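You operate a simulated robot arm through the tools that you are given. There is no shell and no other tool.

The job below is to be done with a simulated two-armed robot. You get a single attempt, and the scene is never put back.

TASK
Pump 2 shots of dish soap into the small steel bowl and stand the blue brush in it.
Fine: bowl back in its place first.

Only the result counts: the job must be done as asked and must still hold three seconds after the hand-in. Knocking over, shifting, dropping, spilling or breaking anything else fails it.

THE ROBOT
Two 7-joint arms with two-finger parallel grippers on one trunk that stands fixed in place. Base frame: the origin is at the foot of the trunk, x ahead of it, y to its left, z up. Lengths are in m, angles in degrees, forces in N, time in s.
The left shoulder is at [0.062, 0.199, 1.254], the right one opposite. With the tool pointing down near the work surface each hand reaches from about 0.24 to 0.7 m from the base axis, measured 20 degrees to its own side. Payload 1.57 kg a hand.
The TCP of each hand is the grasp point between the finger pads, 0.03 m short of the fingertips. In the tool frame z runs along the fingers and y along their closing line. The gripper opens to 0.11 m. The fingers are 0.024 m wide and 0.012 m thick; the gripper's body (0.048 by 0.112 m) begins 0.078 m behind the TCP.
Orientation is that of the tool frame in the base frame, as [roll, pitch, yaw] about the fixed x, y, z axes, in that order (R = Rz(yaw) Ry(pitch) Rx(roll)). With the fingers straight down and closing along the base's y, the tool's x points along the base's -x, its y along +y and its z along -z.

THE INTERFACE
- The arms move only by the tool send_rows. It takes "left_plan", "right_plan" or both (then of equal length, played together; a hand with none holds still); each is text: rows parted by semicolons, each of 7 numbers parted by spaces: the shift along the tool's x, y, z in cm, then the turn, a rotation vector about the tool's x, y, z in degrees, then the closure in counts, from 0 (fully open) to 255 (shut). In form: x y z wx wy wz claw; .... A call has 1 to 20 rows; each row shifts and turns the commanded pose from where the row before left it, along the tool's axes as they then stand. A row lasts 0.2 s, in which the tool goes at most 0.05 m and 8.6 degrees; a call with a longer step from one row to the next is refused whole, and so is a gripper value outside its range. Where a pose cannot be reached the arm comes as near as it can. A force on the tool above 40 N (or 10 N above the force at the start of the call, whichever is more), or a blocked arm, ends the call early, and 0.2 s more pass. The fingers move at their own pace (about 0.072 m/s each) and stop on an object; they squeeze with about 43 N. The grip force told is the motor's: it shows also when the fingers shut on nothing. Time passes only in rows, and 0.2 s behind the last, so rows that do not move let the fingers close. It gives the time, the measured TCP pose, the force on the tool (base axes), the opening and the grip force at its end, in the units of the frame above (readings bear some noise), with the torque about the TCP (base axes, N m) and any sound that the robot's microphone picked up, and new pictures: "pictures" is both (left out), scene, wrist or none (wrist: the cameras of the hands that moved).
- Cameras (640 x 400 px; columns grow to the right, rows downward): "scene" is now at [0.1006, 0.0285, 1.8342]; the picture's right is [0.37, -0.93, 0.00], its down [-0.75, -0.30, -0.59] and it looks along [0.55, 0.22, -0.81] (base axes); focal length 357 px, centre (320, 200). "left" rides on the left gripper at [0.07, -0.016, -0.141] in its tool frame; the picture's right is [0.23, 0.97, 0.00], its down [-0.85, 0.20, -0.48] and it looks along [-0.47, 0.11, 0.88] (tool axes); focal length 222 px, centre (320, 200). "right" rides on the right gripper at [0.07, 0.016, -0.141] in its tool frame; the picture's right is [-0.23, 0.97, 0.00], its down [-0.85, -0.20, -0.48] and it looks along [-0.47, -0.11, 0.88] (tool axes); focal length 222 px, centre (320, 200). There is no depth. A picture from a camera that has moved, and an enlarged one, comes with that camera's place and axes in the base frame and with its lens.
- move_column(by): slides the trunk up (or, below 0, down) by that many m; the arms and the scene camera ride with it, the base frame stays. It gives what a move gives, with no picture.
- head_to(pan, tilt): turns the head with the scene camera to pan (to the left, within 86 degrees either way) and tilt (down, from -29 to 69), counted from straight ahead of the robot. It gives what a move gives, and a new picture of the scene camera.
- inspect(camera, box): a new picture of the part [left, top, right, bottom] of that camera's present view, enlarged. The clock stands still meanwhile.
- job_done(): hands the job in; it is judged then, once.

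Places have to be worked out from the pictures, the camera data and where the tool is seen. Open the grippers and draw the arms clear of the work before you hand the job in, unless the task says otherwise.

The tools are called after "Call:" by a JSON object that holds its "name" and its "arguments". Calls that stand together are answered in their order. send_rows: Moves the arms, as the interface text tells. Its arguments: {"type":"object","properties":{"left_plan":{"type":"string"},"right_plan":{"type":"string"},"pictures":{"type":"string","enum":["both","scene","wrist","none"]}},"required":[]} The other tools are called the same way: move_column (by) slides the trunk up or down; head_to (pan, tilt) turns the head that bears the scene camera; inspect (camera, box) takes an enlarged picture of a part of a camera's view; job_done () hands the job in.

At the start:

```text
time: 0.0
left_tool_pos: [0.4039, 0.5067, 1.3585]
left_ee_rot: [-179.9, -0.2, 179.9]
left_ft_force: [0.2, -0.4, -0.6]
left_ft_torque: [0.0, -0.02, 0.02]
left_opening: 0.1098
left_gripper_force: 0.1
right_tool_pos: [0.4495, 0.0164, 1.3563]
right_ee_rot: [-179.9, -0.1, 180.0]
right_ft_force: [-0.2, -0.5, 0.9]
right_ft_torque: [0.01, 0.02, -0.01]
right_opening: 0.1099
right_gripper_force: 0.0
trunk travel left (down, up): [-0.85, 0.14]
head pan, tilt: [21.5, 53.5]
```

scene: 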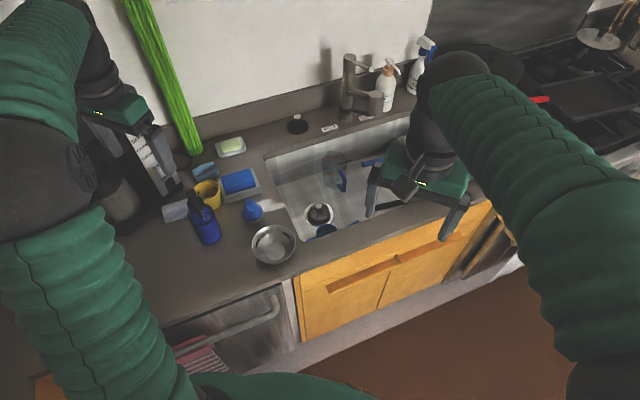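
right: 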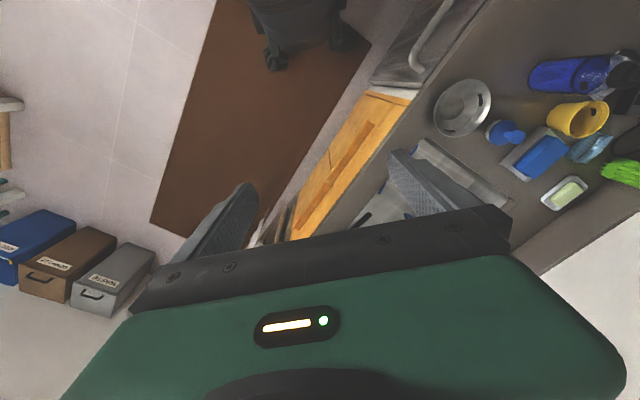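
left: 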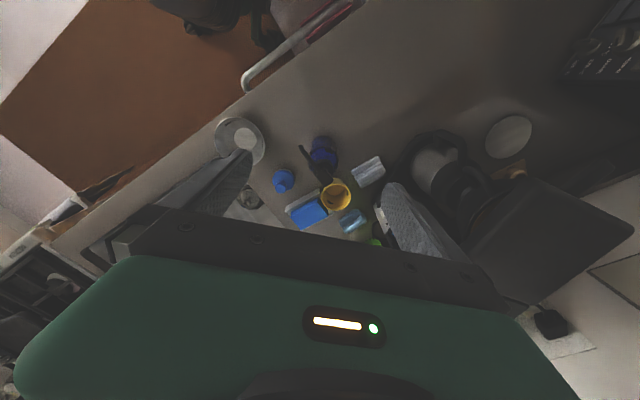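

I start by enlarging the scene view to identify the bowl, the soap dispensers, the brush and any labels.

Call:
{"name": "inspect", "arguments": {"camera": "scene", "box": [150, 120, 310, 280]}}

Call:
{"name": "inspect", "arguments": {"camera": "scene", "box": [260, 30, 460, 155]}}

Call:
{"name": "inspect", "arguments": {"camera": "scene", "box": [260, 100, 420, 250]}}

Call:
{"name": "inspect", "arguments": {"camera": "right", "box": [400, 40, 640, 220]}}

Call:
{"name": "inspect", "arguments": {"camera": "left", "box": [200, 100, 420, 250]}}

```text
2.50 times, centred on (230, 200) of scene
camera zoom: at [0.1006, 0.0285, 1.8342], right [0.37, -0.93, 0.0], down [-0.75, -0.3, -0.59], along [0.55, 0.22, -0.81], focal length 893 px, centre (545, 200)
```

zoom: 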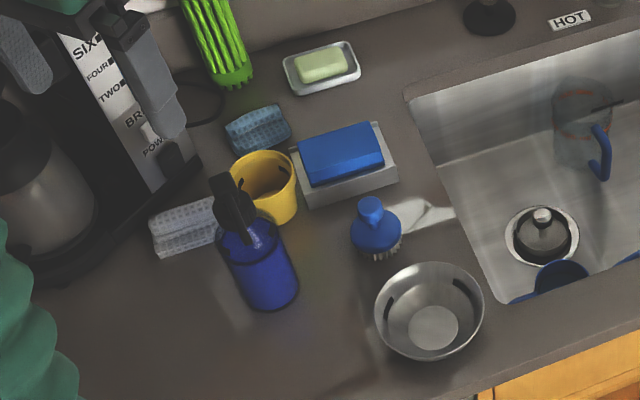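

```text
3.20 times, centred on (360, 92) of scene
camera zoom: at [0.1006, 0.0285, 1.8342], right [0.37, -0.93, 0.0], down [-0.75, -0.3, -0.59], along [0.55, 0.22, -0.81], focal length 1143 px, centre (192, 544)
```

zoom: 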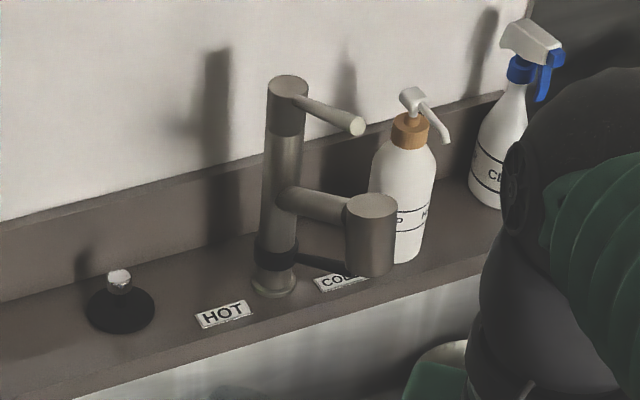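

```text
2.67 times, centred on (340, 175) of scene
camera zoom: at [0.1006, 0.0285, 1.8342], right [0.37, -0.93, 0.0], down [-0.75, -0.3, -0.59], along [0.55, 0.22, -0.81], focal length 953 px, centre (267, 267)
```

zoom: 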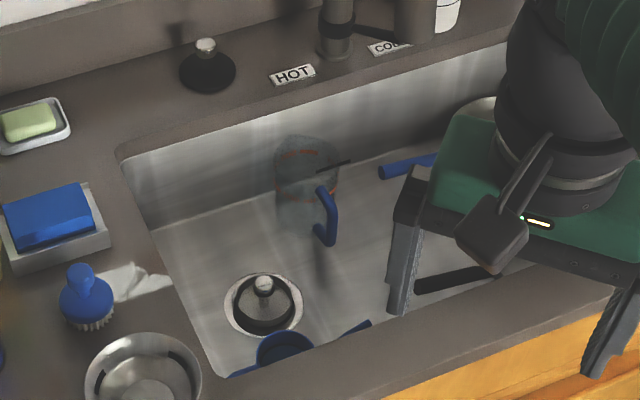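

```text
2.22 times, centred on (520, 130) of right
camera zoom: at [0.3792, 0.0324, 1.4996], right [0.23, 0.97, 0.0], down [0.86, -0.2, 0.48], along [0.47, -0.11, -0.88], focal length 494 px, centre (-124, 356)
```

zoom: 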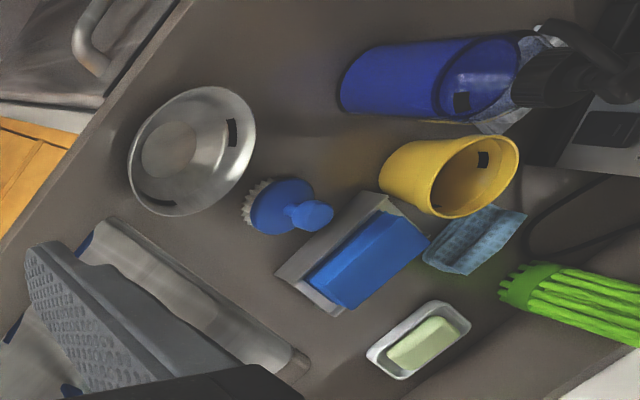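

```text
2.67 times, centred on (310, 175) of left
camera zoom: at [0.3338, 0.4911, 1.5], right [-0.23, 0.97, 0.0], down [0.86, 0.2, 0.48], along [0.47, 0.11, -0.88], focal length 592 px, centre (347, 267)
```

zoom: 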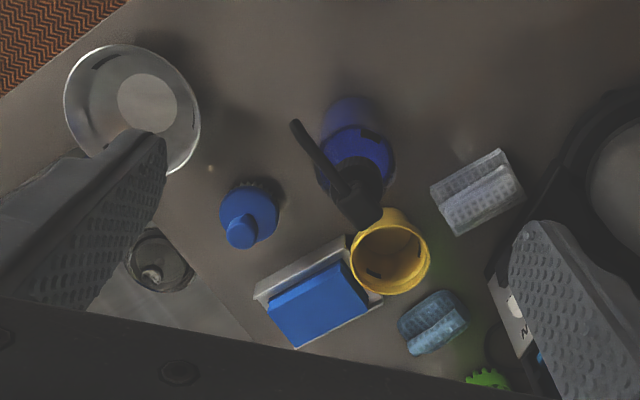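

The dish soap could be the blue pump bottle on the counter or the white one by the tap, so I zoom in tightly on labels and on the brush candidates.

Call:
{"name": "inspect", "arguments": {"camera": "scene", "box": [370, 50, 410, 115]}}

Call:
{"name": "inspect", "arguments": {"camera": "scene", "box": [180, 175, 240, 250]}}

Call:
{"name": "inspect", "arguments": {"camera": "scene", "box": [230, 190, 310, 270]}}

Call:
{"name": "inspect", "arguments": {"camera": "scene", "box": [295, 145, 395, 245]}}

Call:
{"name": "inspect", "arguments": {"camera": "left", "box": [270, 130, 350, 210]}}

Call:
{"name": "inspect", "arguments": {"camera": "right", "box": [510, 40, 640, 140]}}

```text
6.15 times, centred on (390, 82) of scene
camera zoom: at [0.1006, 0.0285, 1.8342], right [0.37, -0.93, 0.0], down [-0.75, -0.3, -0.59], along [0.55, 0.22, -0.81], focal length 2198 px, centre (-111, 923)
```

zoom: 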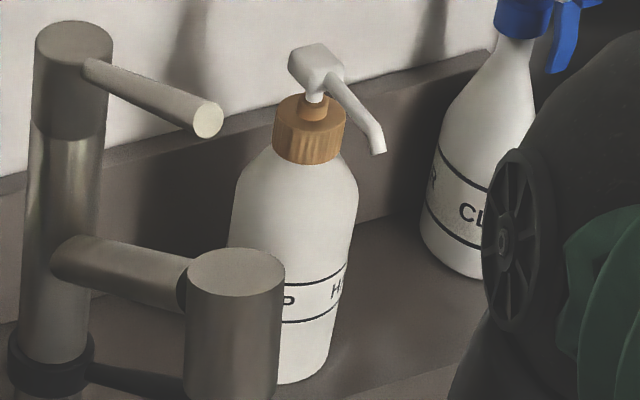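

```text
5.33 times, centred on (210, 212) of scene
camera zoom: at [0.1006, 0.0285, 1.8342], right [0.37, -0.93, 0.0], down [-0.75, -0.3, -0.59], along [0.55, 0.22, -0.81], focal length 1905 px, centre (907, 133)
```

zoom: 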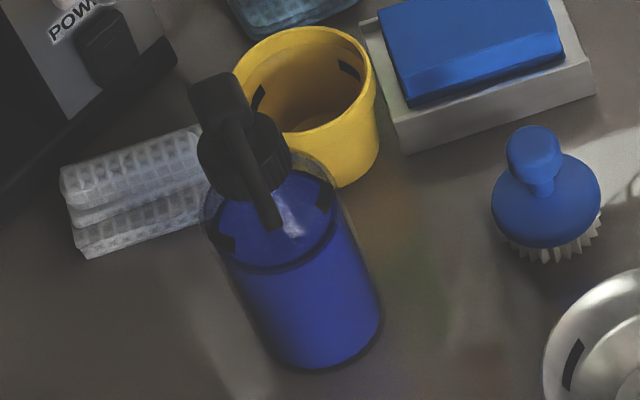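

```text
5.00 times, centred on (270, 230) of scene
camera zoom: at [0.1006, 0.0285, 1.8342], right [0.37, -0.93, 0.0], down [-0.75, -0.3, -0.59], along [0.55, 0.22, -0.81], focal length 1786 px, centre (570, 50)
```

zoom: 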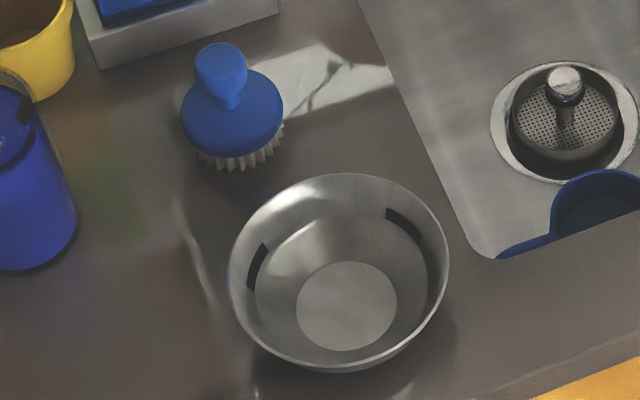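

```text
4.00 times, centred on (345, 195) of scene
camera zoom: at [0.1006, 0.0285, 1.8342], right [0.37, -0.93, 0.0], down [-0.75, -0.3, -0.59], along [0.55, 0.22, -0.81], focal length 1429 px, centre (220, 220)
```

zoom: 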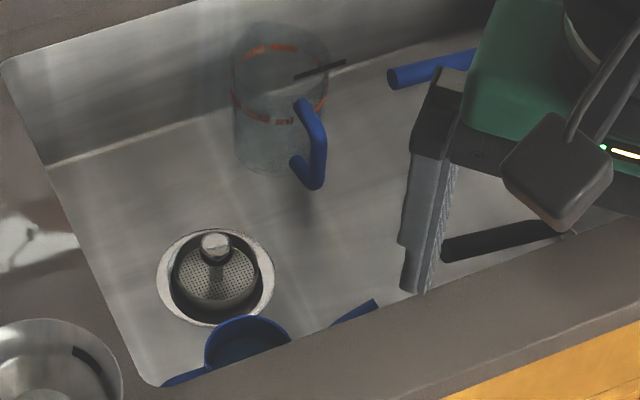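

```text
5.00 times, centred on (310, 170) of left
camera zoom: at [0.3338, 0.4911, 1.5], right [-0.23, 0.97, 0.0], down [0.86, 0.2, 0.48], along [0.47, 0.11, -0.88], focal length 1111 px, centre (370, 350)
```

zoom: 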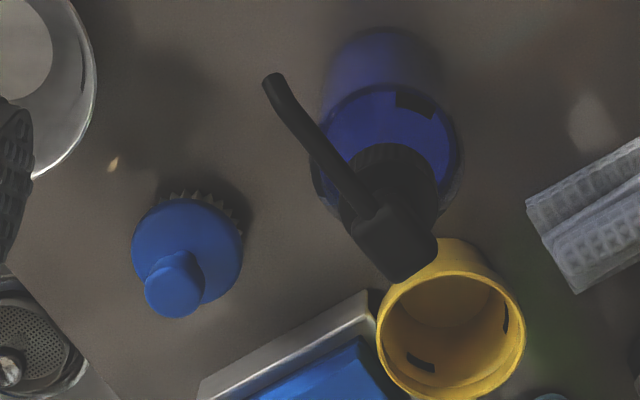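

```text
4.00 times, centred on (575, 90) of right
camera zoom: at [0.3792, 0.0324, 1.4996], right [0.23, 0.97, 0.0], down [0.86, -0.2, 0.48], along [0.47, -0.11, -0.88], focal length 888 px, centre (-700, 640)
```

zoom: 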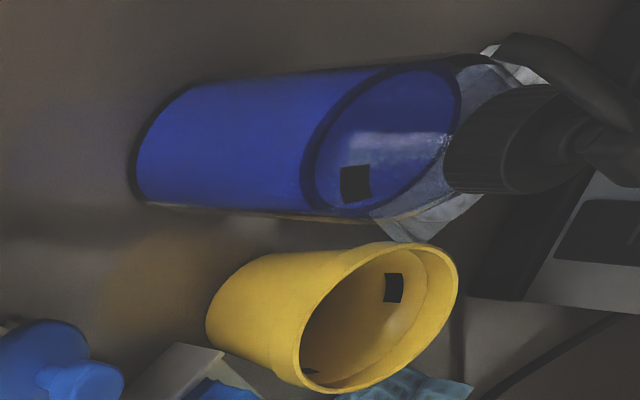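

The white bottle reads "…P HA…" (hand soap) and sits out of reach. The clear bottle with blue liquid and a black pump, at about (0.50, 0.54), must be the dish soap. The blue knob brush is at about (0.60, 0.45), and the bowl at about (0.515, 0.33) on the counter (z≈0.905). I draw the right arm aside and bring the left hand nearer to the bowl for a closer look.

Call:
{"name": "send_rows", "arguments": {"left_plan": "-0.23 -2.96 3.0 0 0 0 0; -0.23 -2.96 3.0 0 0 0 0; -0.23 -2.96 3.0 0 0 0 0; -0.23 -2.96 3.0 0 0 0 0; -0.23 -2.96 3.0 0 0 0 0; -0.23 -2.96 3.0 0 0 0 0; -0.23 -2.96 3.0 0 0 0 0; 0 0 0 0 0 8 0; 0 0 0 0 0 8 0; 0 0 0 0 0 8 0; 0 0 0 0 0 8 0; 0 0 0 0 0 8 0", "right_plan": "0 -4.5 0 0 0 0 0; 0 -4.5 0 0 0 0 0; 0 -4.5 0 0 0 0 0; 0 -4.5 0 0 0 0 0; 0 -4.5 0 0 0 0 0; 0 -4.5 0 0 0 0 0; 0 0 0 0 0 0 0; 0 0 0 0 0 0 0; 0 0 0 0 0 0 0; 0 0 0 0 0 0 0; 0 0 0 0 0 0 0; 0 0 0 0 0 0 0", "pictures": "both"}}

```text
time: 2.6
left_tool_pos: [0.419, 0.295, 1.1497]
left_ee_rot: [-179.9, 0.0, 139.9]
left_ft_force: [-0.3, -0.6, 0.6]
left_ft_torque: [-0.02, 0.01, 0.03]
left_opening: 0.1101
left_gripper_force: 0.1
right_tool_pos: [0.4506, -0.2578, 1.3584]
right_ee_rot: [-180.0, -0.1, -180.0]
right_ft_force: [-0.6, -0.7, -0.5]
right_ft_torque: [-0.03, -0.02, 0.0]
right_opening: 0.1097
right_gripper_force: 0.0
trunk travel left (down, up): [-0.85, 0.14]
head pan, tilt: [21.5, 53.5]
camera scene: at [0.1003, 0.0251, 1.8342], right [0.37, -0.93, 0.0], down [-0.75, -0.3, -0.59], along [0.55, 0.22, -0.81], focal length 357 px, centre (320, 200)
camera right: at [0.3793, -0.2412, 1.5], right [0.23, 0.97, 0.0], down [0.86, -0.2, 0.48], along [0.47, -0.11, -0.88], focal length 222 px, centre (320, 200)
camera left: at [0.3544, 0.3298, 1.2913], right [0.45, 0.89, 0.0], down [0.78, -0.4, 0.48], along [0.43, -0.22, -0.88], focal length 222 px, centre (320, 200)
```

scene: 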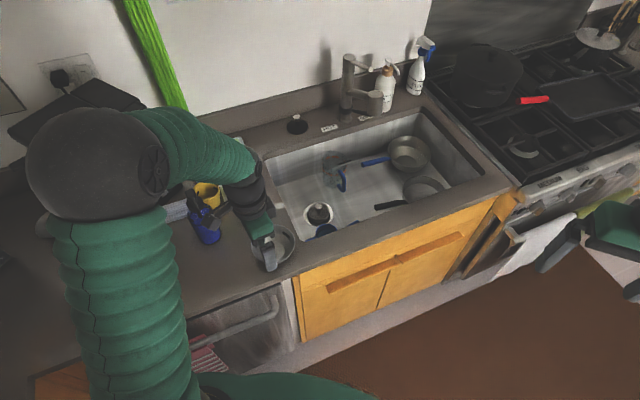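
right: 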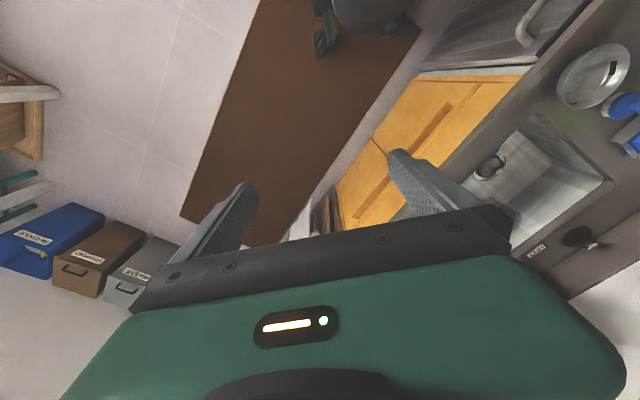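
left: 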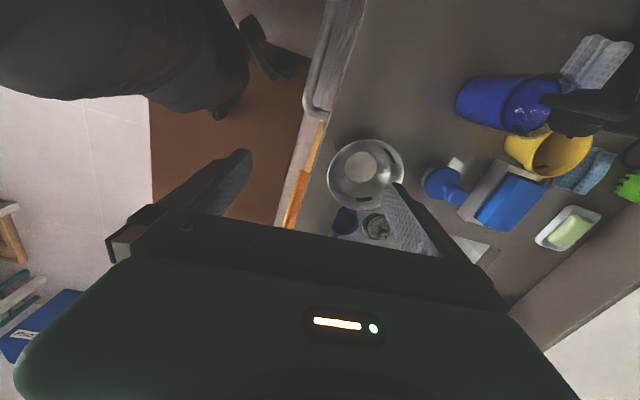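

More of the sink is visible now, with other steel vessels in it. I enlarge them and the surroundings to be sure which one is the "small steel bowl", and look for any marked place.

Call:
{"name": "inspect", "arguments": {"camera": "scene", "box": [300, 110, 500, 240]}}

Call:
{"name": "inspect", "arguments": {"camera": "left", "box": [310, 110, 480, 250]}}

Call:
{"name": "inspect", "arguments": {"camera": "right", "box": [480, 20, 640, 130]}}

Call:
{"name": "inspect", "arguments": {"camera": "scene", "box": [370, 50, 440, 115]}}

Call:
{"name": "inspect", "arguments": {"camera": "left", "box": [440, 20, 640, 145]}}

```text
3.08 times, centred on (400, 175) of scene
camera zoom: at [0.1003, 0.0251, 1.8342], right [0.37, -0.93, 0.0], down [-0.75, -0.3, -0.59], along [0.55, 0.22, -0.81], focal length 1099 px, centre (74, 277)
```

zoom: 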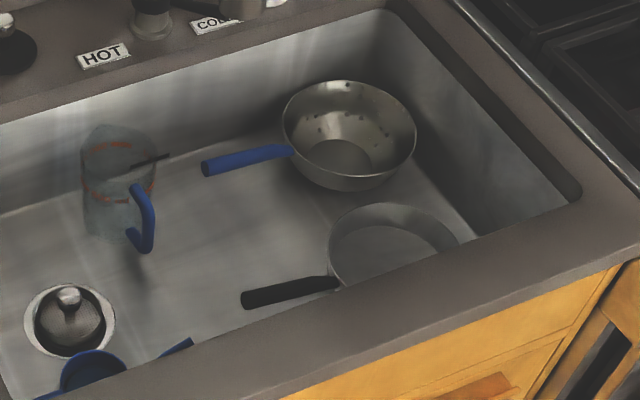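

```text
2.86 times, centred on (395, 180) of left
camera zoom: at [0.3544, 0.3298, 1.2913], right [0.45, 0.89, 0.0], down [0.78, -0.4, 0.48], along [0.43, -0.22, -0.88], focal length 635 px, centre (106, 257)
```

zoom: 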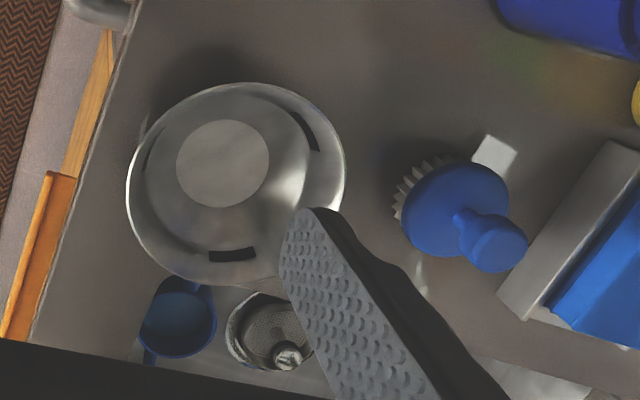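

```text
3.64 times, centred on (560, 75) of right
camera zoom: at [0.3793, -0.2412, 1.5], right [0.23, 0.97, 0.0], down [0.86, -0.2, 0.48], along [0.47, -0.11, -0.88], focal length 808 px, centre (-553, 654)
```

zoom: 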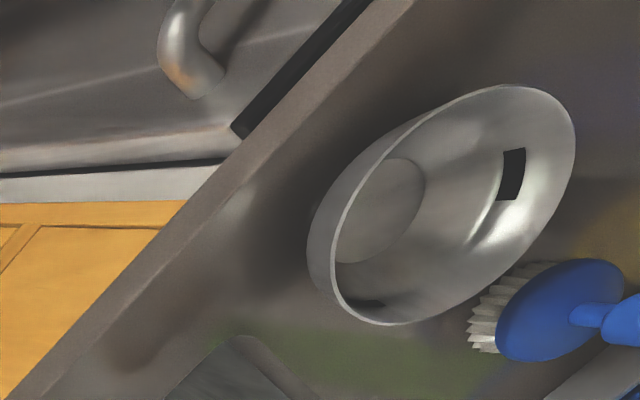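

```text
6.15 times, centred on (405, 82) of scene
camera zoom: at [0.1003, 0.0251, 1.8342], right [0.37, -0.93, 0.0], down [-0.75, -0.3, -0.59], along [0.55, 0.22, -0.81], focal length 2198 px, centre (-203, 923)
```

zoom: 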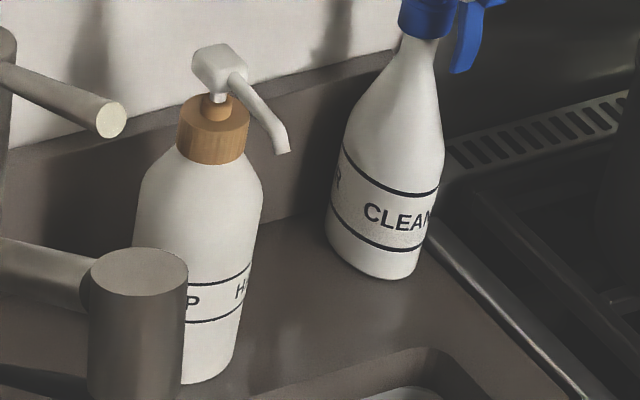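

```text
3.20 times, centred on (540, 82) of left
camera zoom: at [0.3544, 0.3298, 1.2913], right [0.45, 0.89, 0.0], down [0.78, -0.4, 0.48], along [0.43, -0.22, -0.88], focal length 711 px, centre (-384, 576)
```

zoom: 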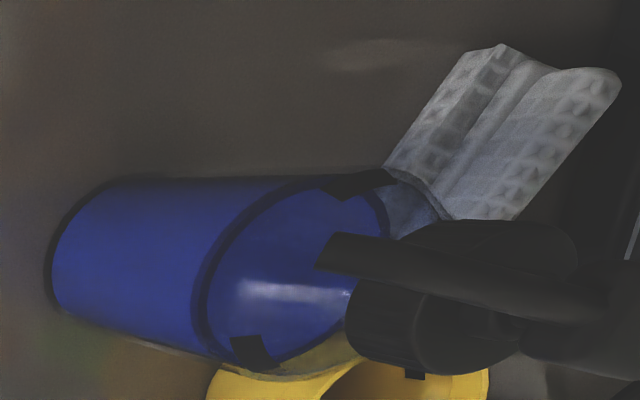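

Only the handle-less one on the counter fits "small steel bowl"; the others are a strainer and a pan in the sink. Triangulating from both cameras puts the bowl centre at about (0.517, 0.333), the rim at z≈0.943 with radius ≈0.063, and the floor at z≈0.909. I tilt the left tool about 28° to match the wall slope, partly close the fingers and come to a pre-grasp pose on the rim side away from the soap bottle.

Call:
{"name": "send_rows", "arguments": {"left_plan": "0 0 0 -7 0 0 151; 0 0 0 -7 0 0 151; 0 0 0 -7 0 0 151; 0 0 0 -7 0 0 151; -1.27 -1.78 3.05 0 0 0 151; -1.27 -1.78 3.05 0 0 0 151; -1.27 -1.78 3.05 0 0 0 151; -1.27 -1.78 3.05 0 0 0 151; 0 0 0 0 0 0 151", "pictures": "both"}}

```text
time: 4.2
left_tool_pos: [0.4855, 0.2504, 1.1251]
left_ee_rot: [151.9, 13.3, 142.1]
left_ft_force: [0.0, -0.1, -0.8]
left_ft_torque: [0.02, 0.0, 0.04]
left_opening: 0.0448
left_gripper_force: 0.0
right_tool_pos: [0.45, -0.2578, 1.3588]
right_ee_rot: [180.0, 0.2, -179.9]
right_ft_force: [-0.7, 0.3, -0.3]
right_ft_torque: [-0.03, -0.03, 0.01]
right_opening: 0.11
right_gripper_force: 0.0
trunk travel left (down, up): [-0.85, 0.14]
head pan, tilt: [21.5, 53.5]
stopped in row 7 (left hand): the arm was blocked; the commanded pose is now the measured one
camera scene: at [0.1002, 0.0252, 1.8359], right [0.37, -0.93, 0.0], down [-0.75, -0.3, -0.59], along [0.55, 0.22, -0.81], focal length 357 px, centre (320, 200)
camera left: at [0.3599, 0.2452, 1.2228], right [0.27, 0.88, 0.39], down [0.53, -0.48, 0.7], along [0.8, 0.02, -0.6], focal length 222 px, centre (320, 200)
```

scene: 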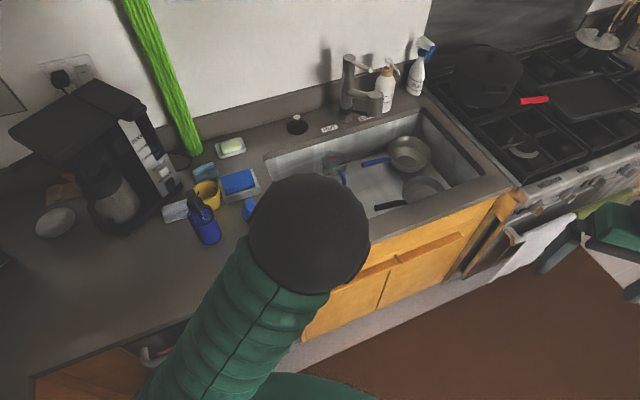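
left: 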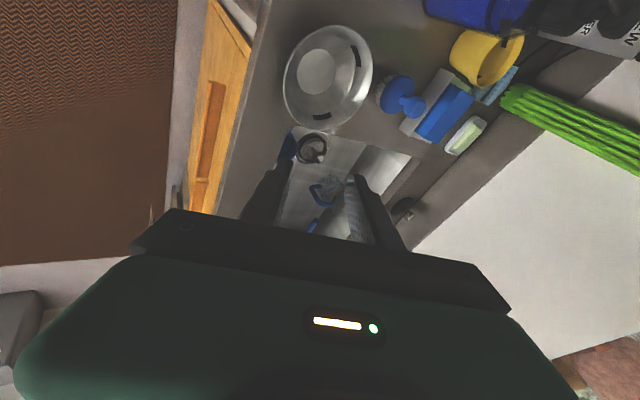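

The arm blocked: leaning the tool toward the right folds the left arm badly, and the elbow swung over the centre. I back out upward and turn back to straight down with yaw 180, then use a grasp that leans toward the arm's own (left) side.

Call:
{"name": "send_rows", "arguments": {"left_plan": "-0.92 1.83 -3.43 0 0 0 151; -0.92 1.83 -3.43 0 0 0 151; -0.92 1.83 -3.43 0 0 0 151; 0 0 0 3.76 3.62 -5.62 151; 0 0 0 3.76 3.62 -5.62 151; 0 0 0 3.76 3.62 -5.62 151; 0 0 0 3.76 3.62 -5.62 151; 0 0 0 3.76 3.62 -5.62 151; 0 0 0 3.76 3.62 -5.62 151", "pictures": "both"}}

```text
time: 6.2
left_tool_pos: [0.4861, 0.2427, 1.2382]
left_ee_rot: [179.8, -0.7, 179.1]
left_ft_force: [0.0, 0.3, -0.2]
left_ft_torque: [0.0, 0.01, 0.01]
left_opening: 0.0447
left_gripper_force: 0.0
right_tool_pos: [0.4502, -0.2573, 1.3584]
right_ee_rot: [-180.0, 0.0, 180.0]
right_ft_force: [0.2, 0.3, 0.0]
right_ft_torque: [0.0, -0.01, -0.01]
right_opening: 0.1101
right_gripper_force: 0.0
trunk travel left (down, up): [-0.85, 0.14]
head pan, tilt: [21.5, 53.5]
camera scene: at [0.1023, 0.0261, 1.8341], right [0.37, -0.93, 0.0], down [-0.75, -0.3, -0.59], along [0.55, 0.22, -0.81], focal length 357 px, centre (320, 200)
camera left: at [0.4173, 0.2288, 1.3801], right [-0.21, 0.98, 0.01], down [0.86, 0.18, 0.47], along [0.46, 0.11, -0.88], focal length 222 px, centre (320, 200)
```

scene: 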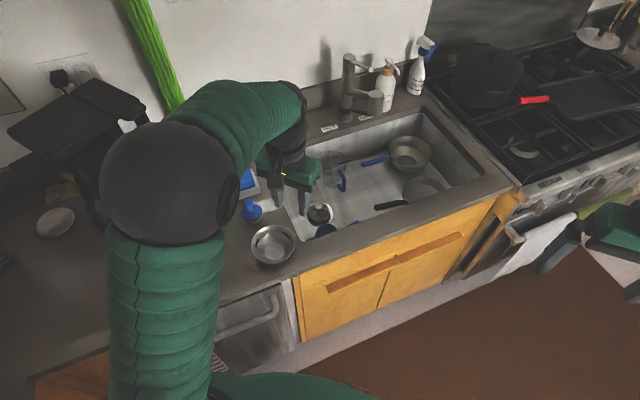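
left: 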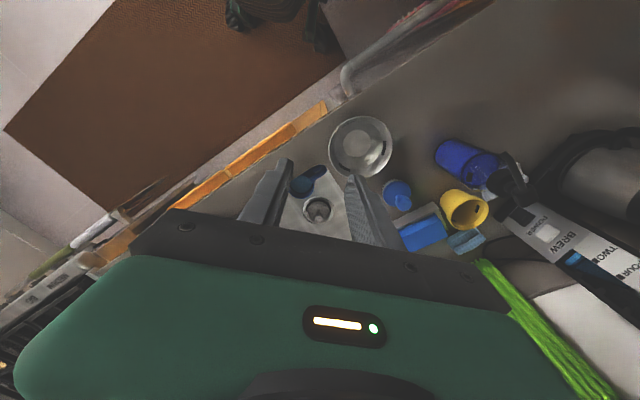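

The arm recovered its elbow-left posture. I move over to about (0.42, 0.40, 1.15), yaw the tool by +50° and tilt it by 28°, so that it leans to the left and back of the bowl.

Call:
{"name": "send_rows", "arguments": {"left_plan": "1.32 3.14 1.76 0 0 0 151; 1.32 3.14 1.76 0 0 0 151; 1.32 3.14 1.76 0 0 0 151; 1.32 3.14 1.76 0 0 0 151; 1.32 3.14 1.76 0 0 0 151; 0 0 0 0 0 -8.3 151; 0 0 0 0 0 -8.3 151; 0 0 0 0 0 -8.3 151; 0 0 0 0 0 -8.3 151; 0 0 0 0 0 -8.3 151; 0 0 0 0 0 -8.3 151; 0 0 0 7 0 0 151; 0 0 0 7 0 0 151; 0 0 0 7 0 0 151; 0 0 0 7 0 0 151; 0 0 0 0 0 0 151", "pictures": "both"}}

```text
time: 9.6
left_tool_pos: [0.4204, 0.4038, 1.1521]
left_ee_rot: [-152.6, -0.2, -131.2]
left_ft_force: [0.4, 0.1, 0.5]
left_ft_torque: [-0.01, 0.02, -0.01]
left_opening: 0.0446
left_gripper_force: 0.1
right_tool_pos: [0.4497, -0.256, 1.3578]
right_ee_rot: [179.9, 0.1, -180.0]
right_ft_force: [-0.5, 0.2, 0.1]
right_ft_torque: [0.01, -0.02, 0.03]
right_opening: 0.1102
right_gripper_force: 0.0
trunk travel left (down, up): [-0.85, 0.14]
head pan, tilt: [21.5, 53.5]
camera scene: at [0.1001, 0.0273, 1.8342], right [0.37, -0.93, 0.0], down [-0.75, -0.3, -0.59], along [0.55, 0.22, -0.81], focal length 357 px, centre (320, 200)
camera left: at [0.3368, 0.385, 1.2855], right [-0.8, 0.4, -0.45], down [0.26, 0.91, 0.33], along [0.54, 0.15, -0.83], focal length 222 px, centre (320, 200)
```

scene: 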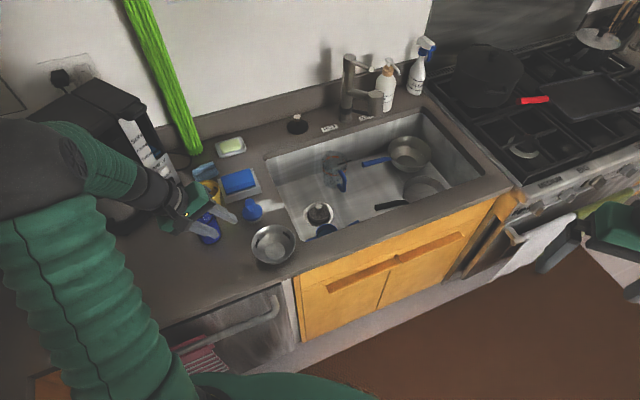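
left: 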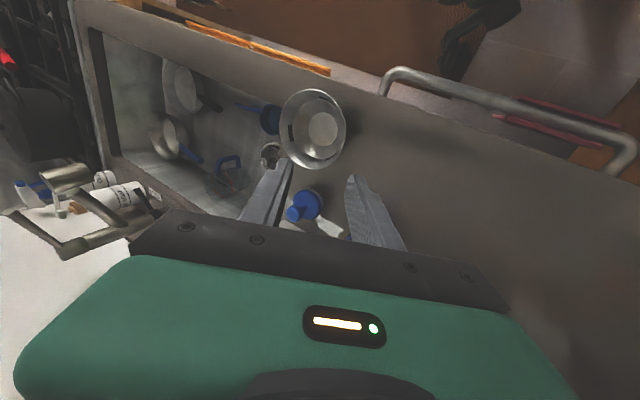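

The posture is comfortable now. I enlarge the left wrist view to refine the bowl's position before going in.

Call:
{"name": "inspect", "arguments": {"camera": "left", "box": [240, 70, 400, 230]}}

Call:
{"name": "inspect", "arguments": {"camera": "scene", "box": [150, 160, 310, 280]}}

```text
2.50 times, centred on (320, 150) of left
camera zoom: at [0.3368, 0.385, 1.2855], right [-0.8, 0.4, -0.45], down [0.26, 0.91, 0.33], along [0.54, 0.15, -0.83], focal length 555 px, centre (320, 325)
```

zoom: 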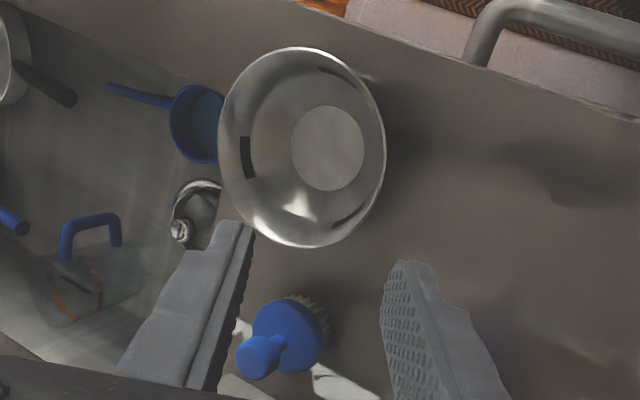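

```text
3.33 times, centred on (230, 220) of scene
camera zoom: at [0.1001, 0.0273, 1.8342], right [0.37, -0.93, 0.0], down [-0.75, -0.3, -0.59], along [0.55, 0.22, -0.81], focal length 1191 px, centre (620, 133)
```

zoom: 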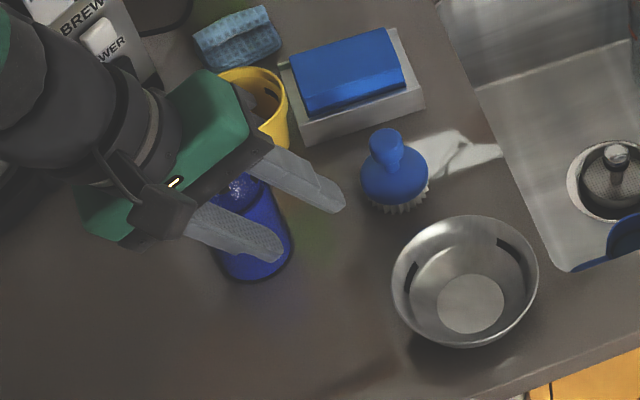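

The refined bowl centre is about (0.515, 0.331), rim z≈0.946, r≈0.062. I descend to the pre-grasp pose 5 cm back along the wall line.

Call:
{"name": "send_rows", "arguments": {"left_plan": "-0.19 1.11 3.61 0 0 0 151; -0.19 1.11 3.61 0 0 0 151; -0.19 1.11 3.61 0 0 0 151; -0.19 1.11 3.61 0 0 0 151; 0 0 0 0 0 0 151", "pictures": "both"}}

Call:
{"name": "inspect", "arguments": {"camera": "left", "box": [200, 90, 420, 260]}}

Call:
{"name": "inspect", "arguments": {"camera": "scene", "box": [190, 180, 310, 280]}}

```text
time: 10.8
left_tool_pos: [0.4466, 0.391, 1.0036]
left_ee_rot: [-152.7, 0.0, -131.1]
left_ft_force: [-0.6, -0.1, 0.2]
left_ft_torque: [-0.02, 0.01, -0.02]
left_opening: 0.0449
left_gripper_force: 0.0
right_tool_pos: [0.4493, -0.2561, 1.3586]
right_ee_rot: [179.9, 0.1, -180.0]
right_ft_force: [0.0, -0.5, -0.7]
right_ft_torque: [0.0, 0.0, 0.0]
right_opening: 0.11
right_gripper_force: 0.0
trunk travel left (down, up): [-0.85, 0.14]
head pan, tilt: [21.5, 53.5]
camera scene: at [0.1009, 0.0275, 1.8342], right [0.37, -0.93, 0.0], down [-0.75, -0.3, -0.59], along [0.55, 0.22, -0.81], focal length 357 px, centre (320, 200)
camera left: at [0.362, 0.3736, 1.1366], right [-0.8, 0.4, -0.45], down [0.26, 0.91, 0.33], along [0.54, 0.15, -0.83], focal length 222 px, centre (320, 200)
```

scene: 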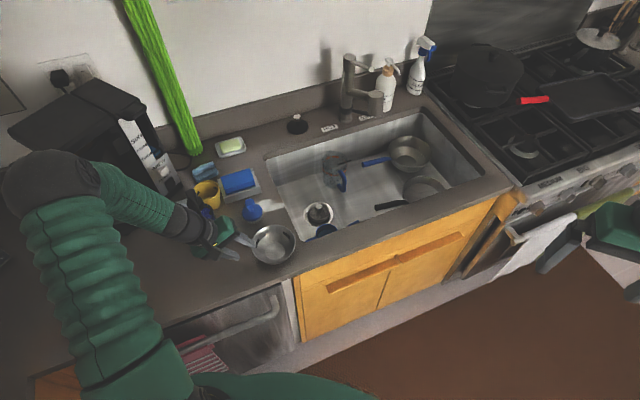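
left: 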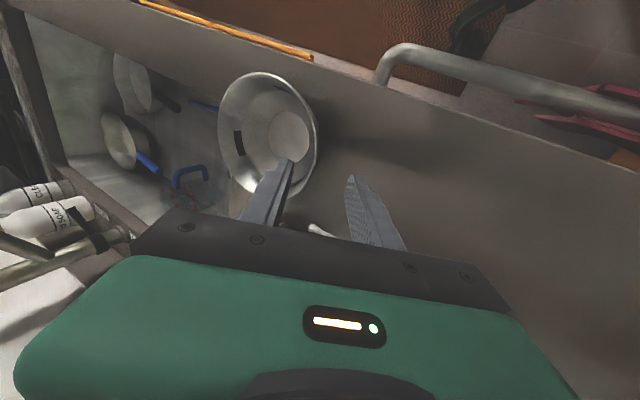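

```text
2.35 times, centred on (310, 175) of left
camera zoom: at [0.362, 0.3736, 1.1366], right [-0.8, 0.4, -0.45], down [0.26, 0.91, 0.33], along [0.54, 0.15, -0.83], focal length 523 px, centre (344, 259)
```

zoom: 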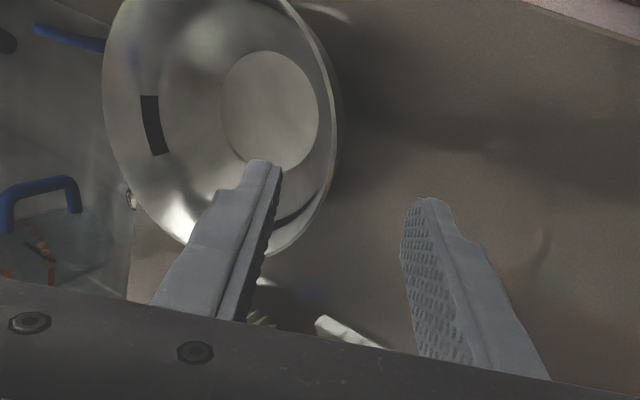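

```text
4.00 times, centred on (250, 230) of scene
camera zoom: at [0.1009, 0.0275, 1.8342], right [0.37, -0.93, 0.0], down [-0.75, -0.3, -0.59], along [0.55, 0.22, -0.81], focal length 1429 px, centre (600, 80)
```

zoom: 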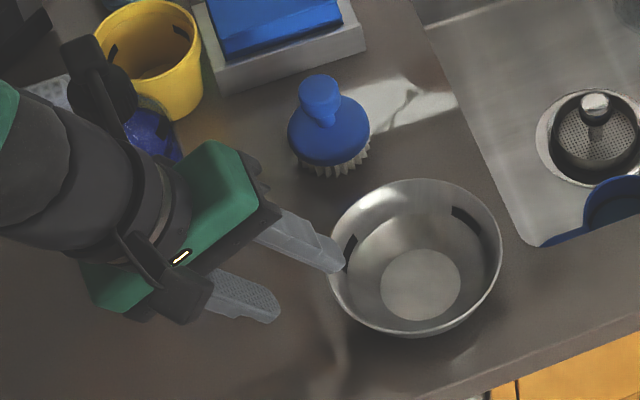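

Alignment looks right: the inner finger is over the bowl wall and the outer finger is outside the rim. I go down 5 cm along the tool axis and check before closing.

Call:
{"name": "send_rows", "arguments": {"left_plan": "0 0 1.7 0 0 0 151; 0 0 1.7 0 0 0 151; 0 0 1.6 0 0 0 151; 0 0 0 0 0 0 151", "pictures": "wrist"}}

Call:
{"name": "inspect", "arguments": {"camera": "left", "box": [200, 90, 420, 260]}}

Call:
{"name": "inspect", "arguments": {"camera": "scene", "box": [210, 190, 310, 280]}}

```text
time: 11.8
left_tool_pos: [0.4634, 0.3756, 0.9583]
left_ee_rot: [-152.7, -0.1, -131.2]
left_ft_force: [0.3, 0.5, -0.1]
left_ft_torque: [0.04, 0.02, 0.04]
left_opening: 0.0451
left_gripper_force: 0.0
right_tool_pos: [0.4493, -0.2554, 1.3588]
right_ee_rot: [-179.9, 0.1, -179.9]
right_ft_force: [0.5, 0.2, -0.5]
right_ft_torque: [0.01, -0.01, 0.03]
right_opening: 0.1101
right_gripper_force: 0.0
trunk travel left (down, up): [-0.85, 0.14]
head pan, tilt: [21.5, 53.5]
camera left: at [0.3788, 0.3581, 1.0922], right [-0.8, 0.4, -0.45], down [0.26, 0.91, 0.33], along [0.54, 0.15, -0.83], focal length 222 px, centre (320, 200)
```

left: 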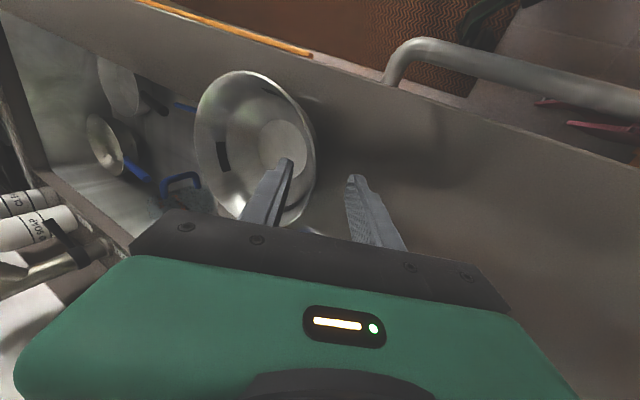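

```text
2.35 times, centred on (310, 175) of left
camera zoom: at [0.3788, 0.3581, 1.0922], right [-0.8, 0.4, -0.45], down [0.26, 0.91, 0.33], along [0.54, 0.15, -0.83], focal length 523 px, centre (344, 259)
```

zoom: 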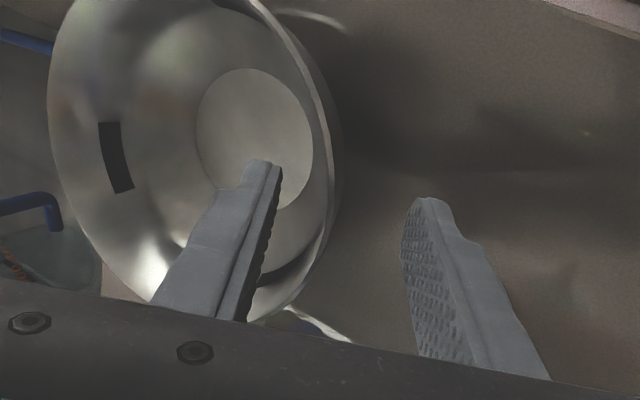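

```text
4.44 times, centred on (260, 235) of scene
camera zoom: at [0.1005, 0.0273, 1.8342], right [0.37, -0.93, 0.0], down [-0.75, -0.3, -0.59], along [0.55, 0.22, -0.81], focal length 1588 px, centre (587, 44)
```

zoom: 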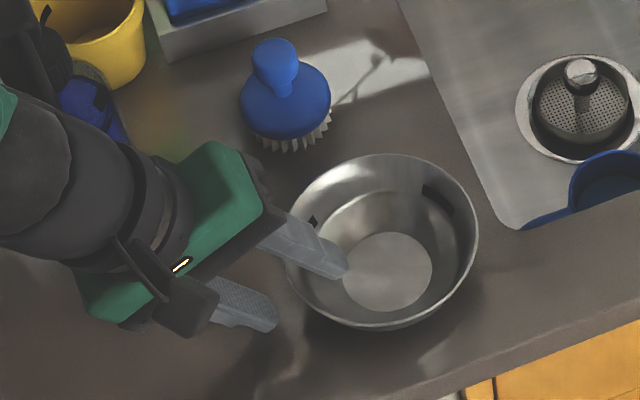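

The rim lies about 4 mm closer to the inner finger than the middle, so I shift the tool 0.4 cm inward to centre it and then close.

Call:
{"name": "send_rows", "arguments": {"left_plan": "0 -0.4 0 0 0 0 151; 0 0 0 0 0 0 190; 0 0 0 0 0 0 220; 0 0 0 0 0 0 255; 0 0 0 0 0 0 255; 0 0 0 0 0 0 255", "pictures": "both"}}

Call:
{"name": "inspect", "arguments": {"camera": "left", "box": [200, 90, 420, 260]}}

Call:
{"name": "inspect", "arguments": {"camera": "scene", "box": [210, 190, 310, 280]}}

```text
time: 13.2
left_tool_pos: [0.4674, 0.3711, 0.9626]
left_ee_rot: [-152.6, 0.0, -131.2]
left_ft_force: [6.2, -1.6, 17.5]
left_ft_torque: [-0.87, -0.62, 0.27]
left_opening: 0.0078
left_gripper_force: 26.8
right_tool_pos: [0.4486, -0.258, 1.3584]
right_ee_rot: [180.0, 0.1, 180.0]
right_ft_force: [0.0, 0.1, -0.7]
right_ft_torque: [0.03, -0.04, -0.01]
right_opening: 0.1102
right_gripper_force: 0.0
trunk travel left (down, up): [-0.85, 0.14]
head pan, tilt: [21.5, 53.5]
camera scene: at [0.0995, 0.0241, 1.8346], right [0.37, -0.93, 0.0], down [-0.75, -0.3, -0.59], along [0.55, 0.22, -0.8], focal length 357 px, centre (320, 200)
camera left: at [0.3822, 0.3539, 1.0956], right [-0.8, 0.4, -0.45], down [0.26, 0.91, 0.33], along [0.54, 0.15, -0.83], focal length 222 px, centre (320, 200)
```

scene: 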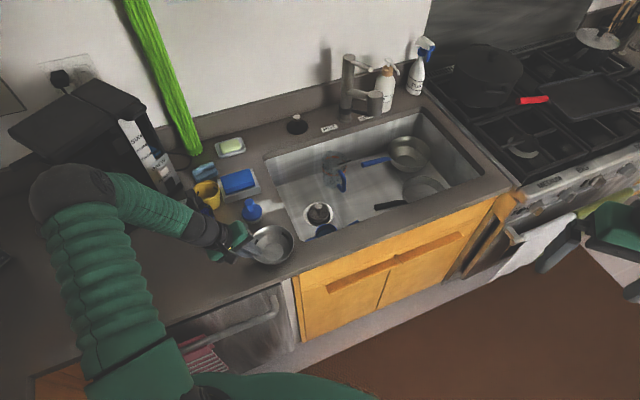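
left: 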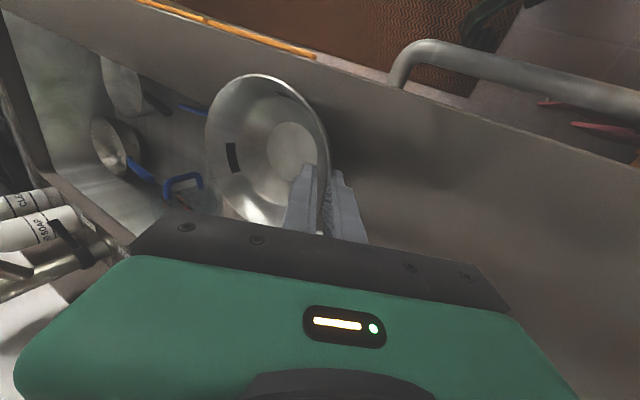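

```text
2.35 times, centred on (310, 175) of left
camera zoom: at [0.3822, 0.3539, 1.0956], right [-0.8, 0.4, -0.45], down [0.26, 0.91, 0.33], along [0.54, 0.15, -0.83], focal length 523 px, centre (344, 259)
```

zoom: 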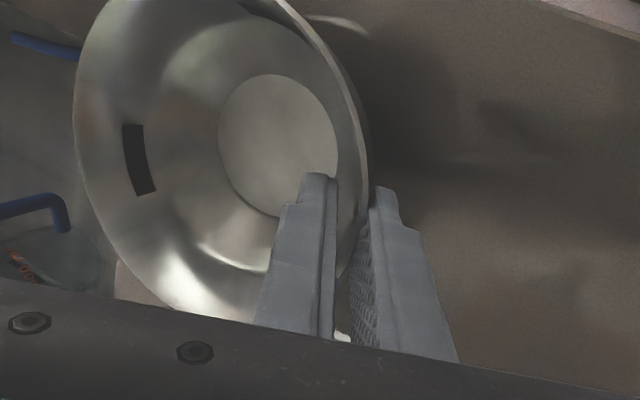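

```text
4.44 times, centred on (260, 235) of scene
camera zoom: at [0.0995, 0.0241, 1.8346], right [0.37, -0.93, 0.0], down [-0.75, -0.3, -0.59], along [0.55, 0.22, -0.8], focal length 1588 px, centre (587, 44)
```

zoom: 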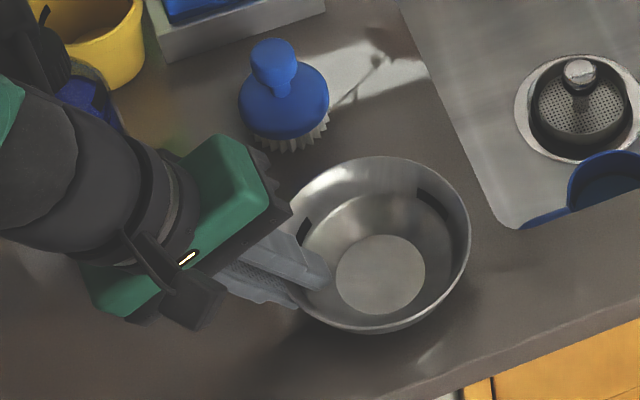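

The rim is gripped (opening 7.8 mm), with about 17 N of upward reaction from the counter. I lift 2 cm gently and check that the bowl hangs level.

Call:
{"name": "send_rows", "arguments": {"left_plan": "0 -0.23 -0.44 0 0 0 255; 0 -0.23 -0.44 0 0 0 255; 0 -0.23 -0.44 0 0 0 255; 0 -0.23 -0.44 0 0 0 255; 0 0 0 0 0 0 255", "pictures": "both"}}

Call:
{"name": "inspect", "arguments": {"camera": "left", "box": [200, 90, 420, 260]}}

Call:
{"name": "inspect", "arguments": {"camera": "scene", "box": [210, 190, 310, 280]}}

Call:
{"name": "inspect", "arguments": {"camera": "right", "box": [520, 0, 640, 120]}}

```text
time: 14.4
left_tool_pos: [0.4648, 0.3725, 0.9813]
left_ee_rot: [-152.6, -0.2, -131.3]
left_ft_force: [-0.6, 0.3, -2.5]
left_ft_torque: [0.08, 0.01, -0.03]
left_opening: 0.0049
left_gripper_force: 25.7
right_tool_pos: [0.4498, -0.2562, 1.3588]
right_ee_rot: [180.0, 0.2, 179.9]
right_ft_force: [0.1, 0.0, 0.5]
right_ft_torque: [0.01, 0.0, -0.01]
right_opening: 0.1098
right_gripper_force: 0.1
trunk travel left (down, up): [-0.85, 0.14]
head pan, tilt: [21.5, 53.5]
camera scene: at [0.1009, 0.0274, 1.8341], right [0.37, -0.93, 0.0], down [-0.75, -0.3, -0.59], along [0.55, 0.22, -0.81], focal length 357 px, centre (320, 200)
camera left: at [0.3817, 0.3557, 1.1136], right [-0.8, 0.4, -0.45], down [0.26, 0.91, 0.33], along [0.54, 0.15, -0.83], focal length 222 px, centre (320, 200)
```

scene: 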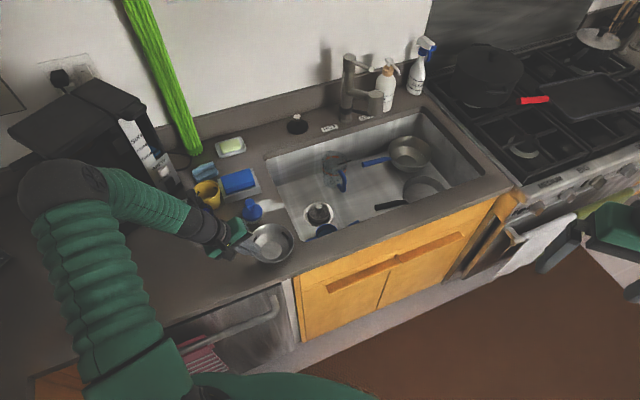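
left: 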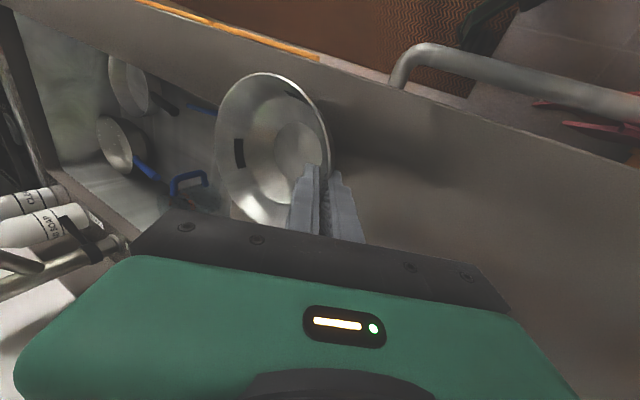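

```text
2.35 times, centred on (310, 175) of left
camera zoom: at [0.3817, 0.3557, 1.1136], right [-0.8, 0.4, -0.45], down [0.26, 0.91, 0.33], along [0.54, 0.15, -0.83], focal length 523 px, centre (344, 259)
```

zoom: 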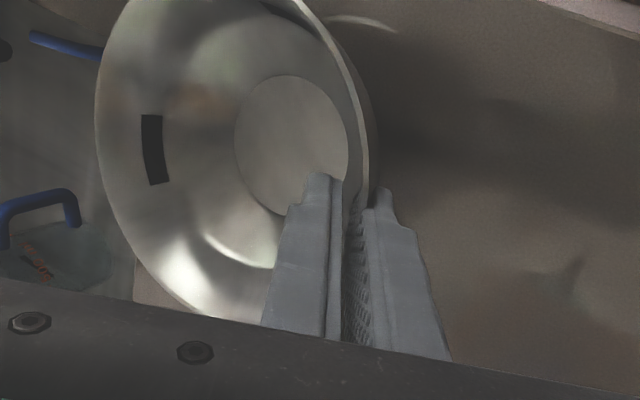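

```text
4.44 times, centred on (260, 235) of scene
camera zoom: at [0.1009, 0.0274, 1.8341], right [0.37, -0.93, 0.0], down [-0.75, -0.3, -0.59], along [0.55, 0.22, -0.81], focal length 1588 px, centre (587, 44)
```

zoom: 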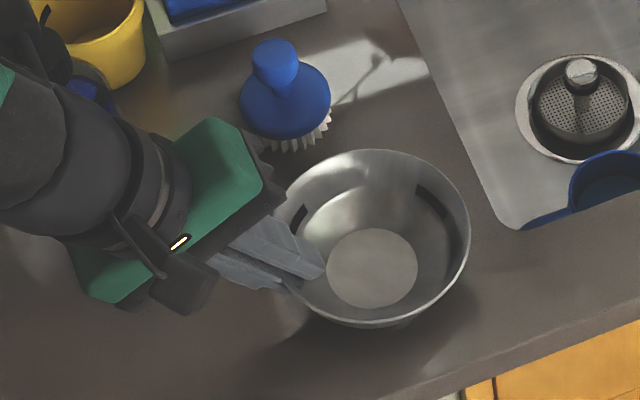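

```text
3.33 times, centred on (580, 60) of right
camera zoom: at [0.3782, -0.2397, 1.5006], right [0.23, 0.97, 0.0], down [0.85, -0.2, 0.48], along [0.47, -0.11, -0.88], focal length 740 px, centre (-547, 667)
```

zoom: 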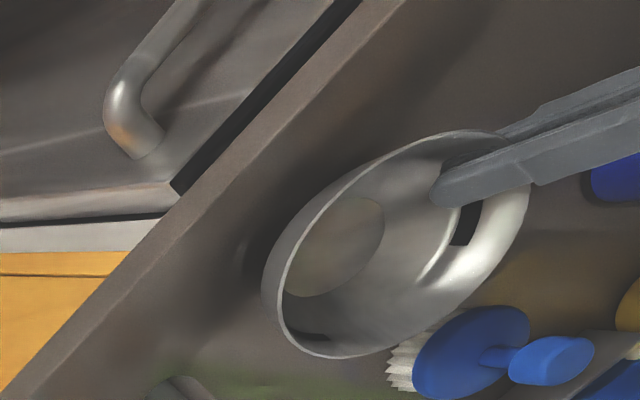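

The bowl is lifted (about 0.25 kg) and the grip is firm. Comparing the rim and floor centres, the far side droops by roughly 6–7°, so I add 6° of tilt to level it and re-check.

Call:
{"name": "send_rows", "arguments": {"left_plan": "0 -0.23 -0.44 3 0 0 255; 0 -0.23 -0.44 3 0 0 255; 0 0 0 0 0 0 255", "pictures": "none"}}

Call:
{"name": "inspect", "arguments": {"camera": "scene", "box": [210, 190, 310, 280]}}

Call:
{"name": "inspect", "arguments": {"camera": "right", "box": [520, 0, 640, 120]}}

Call:
{"name": "inspect", "arguments": {"camera": "left", "box": [180, 50, 420, 260]}}

```text
time: 15.2
left_tool_pos: [0.466, 0.3733, 0.9909]
left_ee_rot: [-146.7, -0.2, -131.2]
left_ft_force: [-0.1, 0.3, -1.2]
left_ft_torque: [0.05, 0.07, 0.02]
left_opening: 0.0051
left_gripper_force: 24.6
right_tool_pos: [0.4496, -0.2553, 1.3578]
right_ee_rot: [180.0, 0.0, -179.9]
right_ft_force: [-0.5, 0.5, -0.2]
right_ft_torque: [0.02, -0.02, -0.01]
right_opening: 0.1102
right_gripper_force: 0.1
trunk travel left (down, up): [-0.85, 0.14]
head pan, tilt: [21.5, 53.5]
```

```text
4.44 times, centred on (260, 235) of scene
camera zoom: at [0.1012, 0.0284, 1.8341], right [0.37, -0.93, 0.0], down [-0.75, -0.3, -0.59], along [0.55, 0.22, -0.81], focal length 1588 px, centre (587, 44)
```

zoom: 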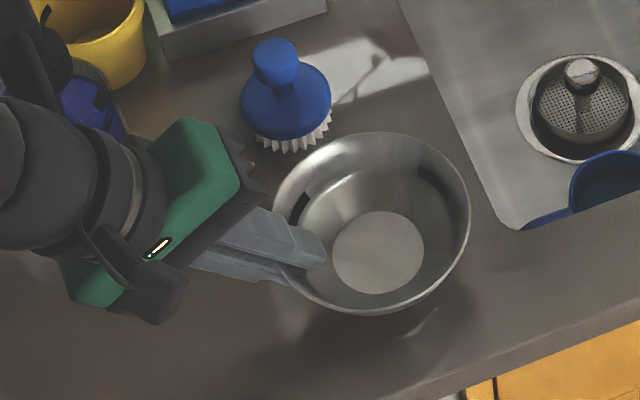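

```text
3.33 times, centred on (580, 60) of right
camera zoom: at [0.3788, -0.2393, 1.5004], right [0.23, 0.97, 0.0], down [0.85, -0.2, 0.48], along [0.47, -0.11, -0.88], focal length 740 px, centre (-547, 667)
```

zoom: 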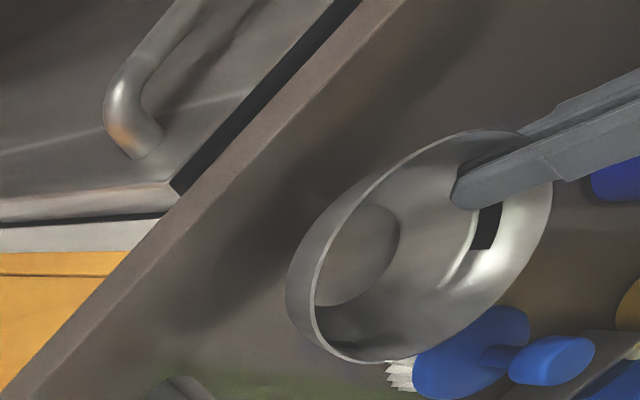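

```text
1.90 times, centred on (300, 155) of left
camera zoom: at [0.372, 0.3648, 1.1177], right [-0.76, 0.36, -0.53], down [0.24, 0.93, 0.29], along [0.6, 0.09, -0.8], focal length 423 px, centre (358, 286)
```

zoom: 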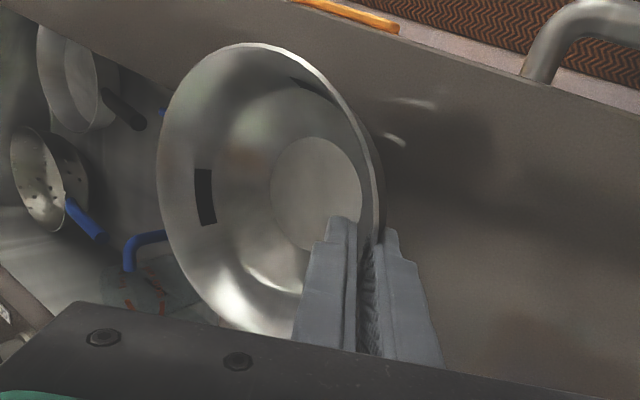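

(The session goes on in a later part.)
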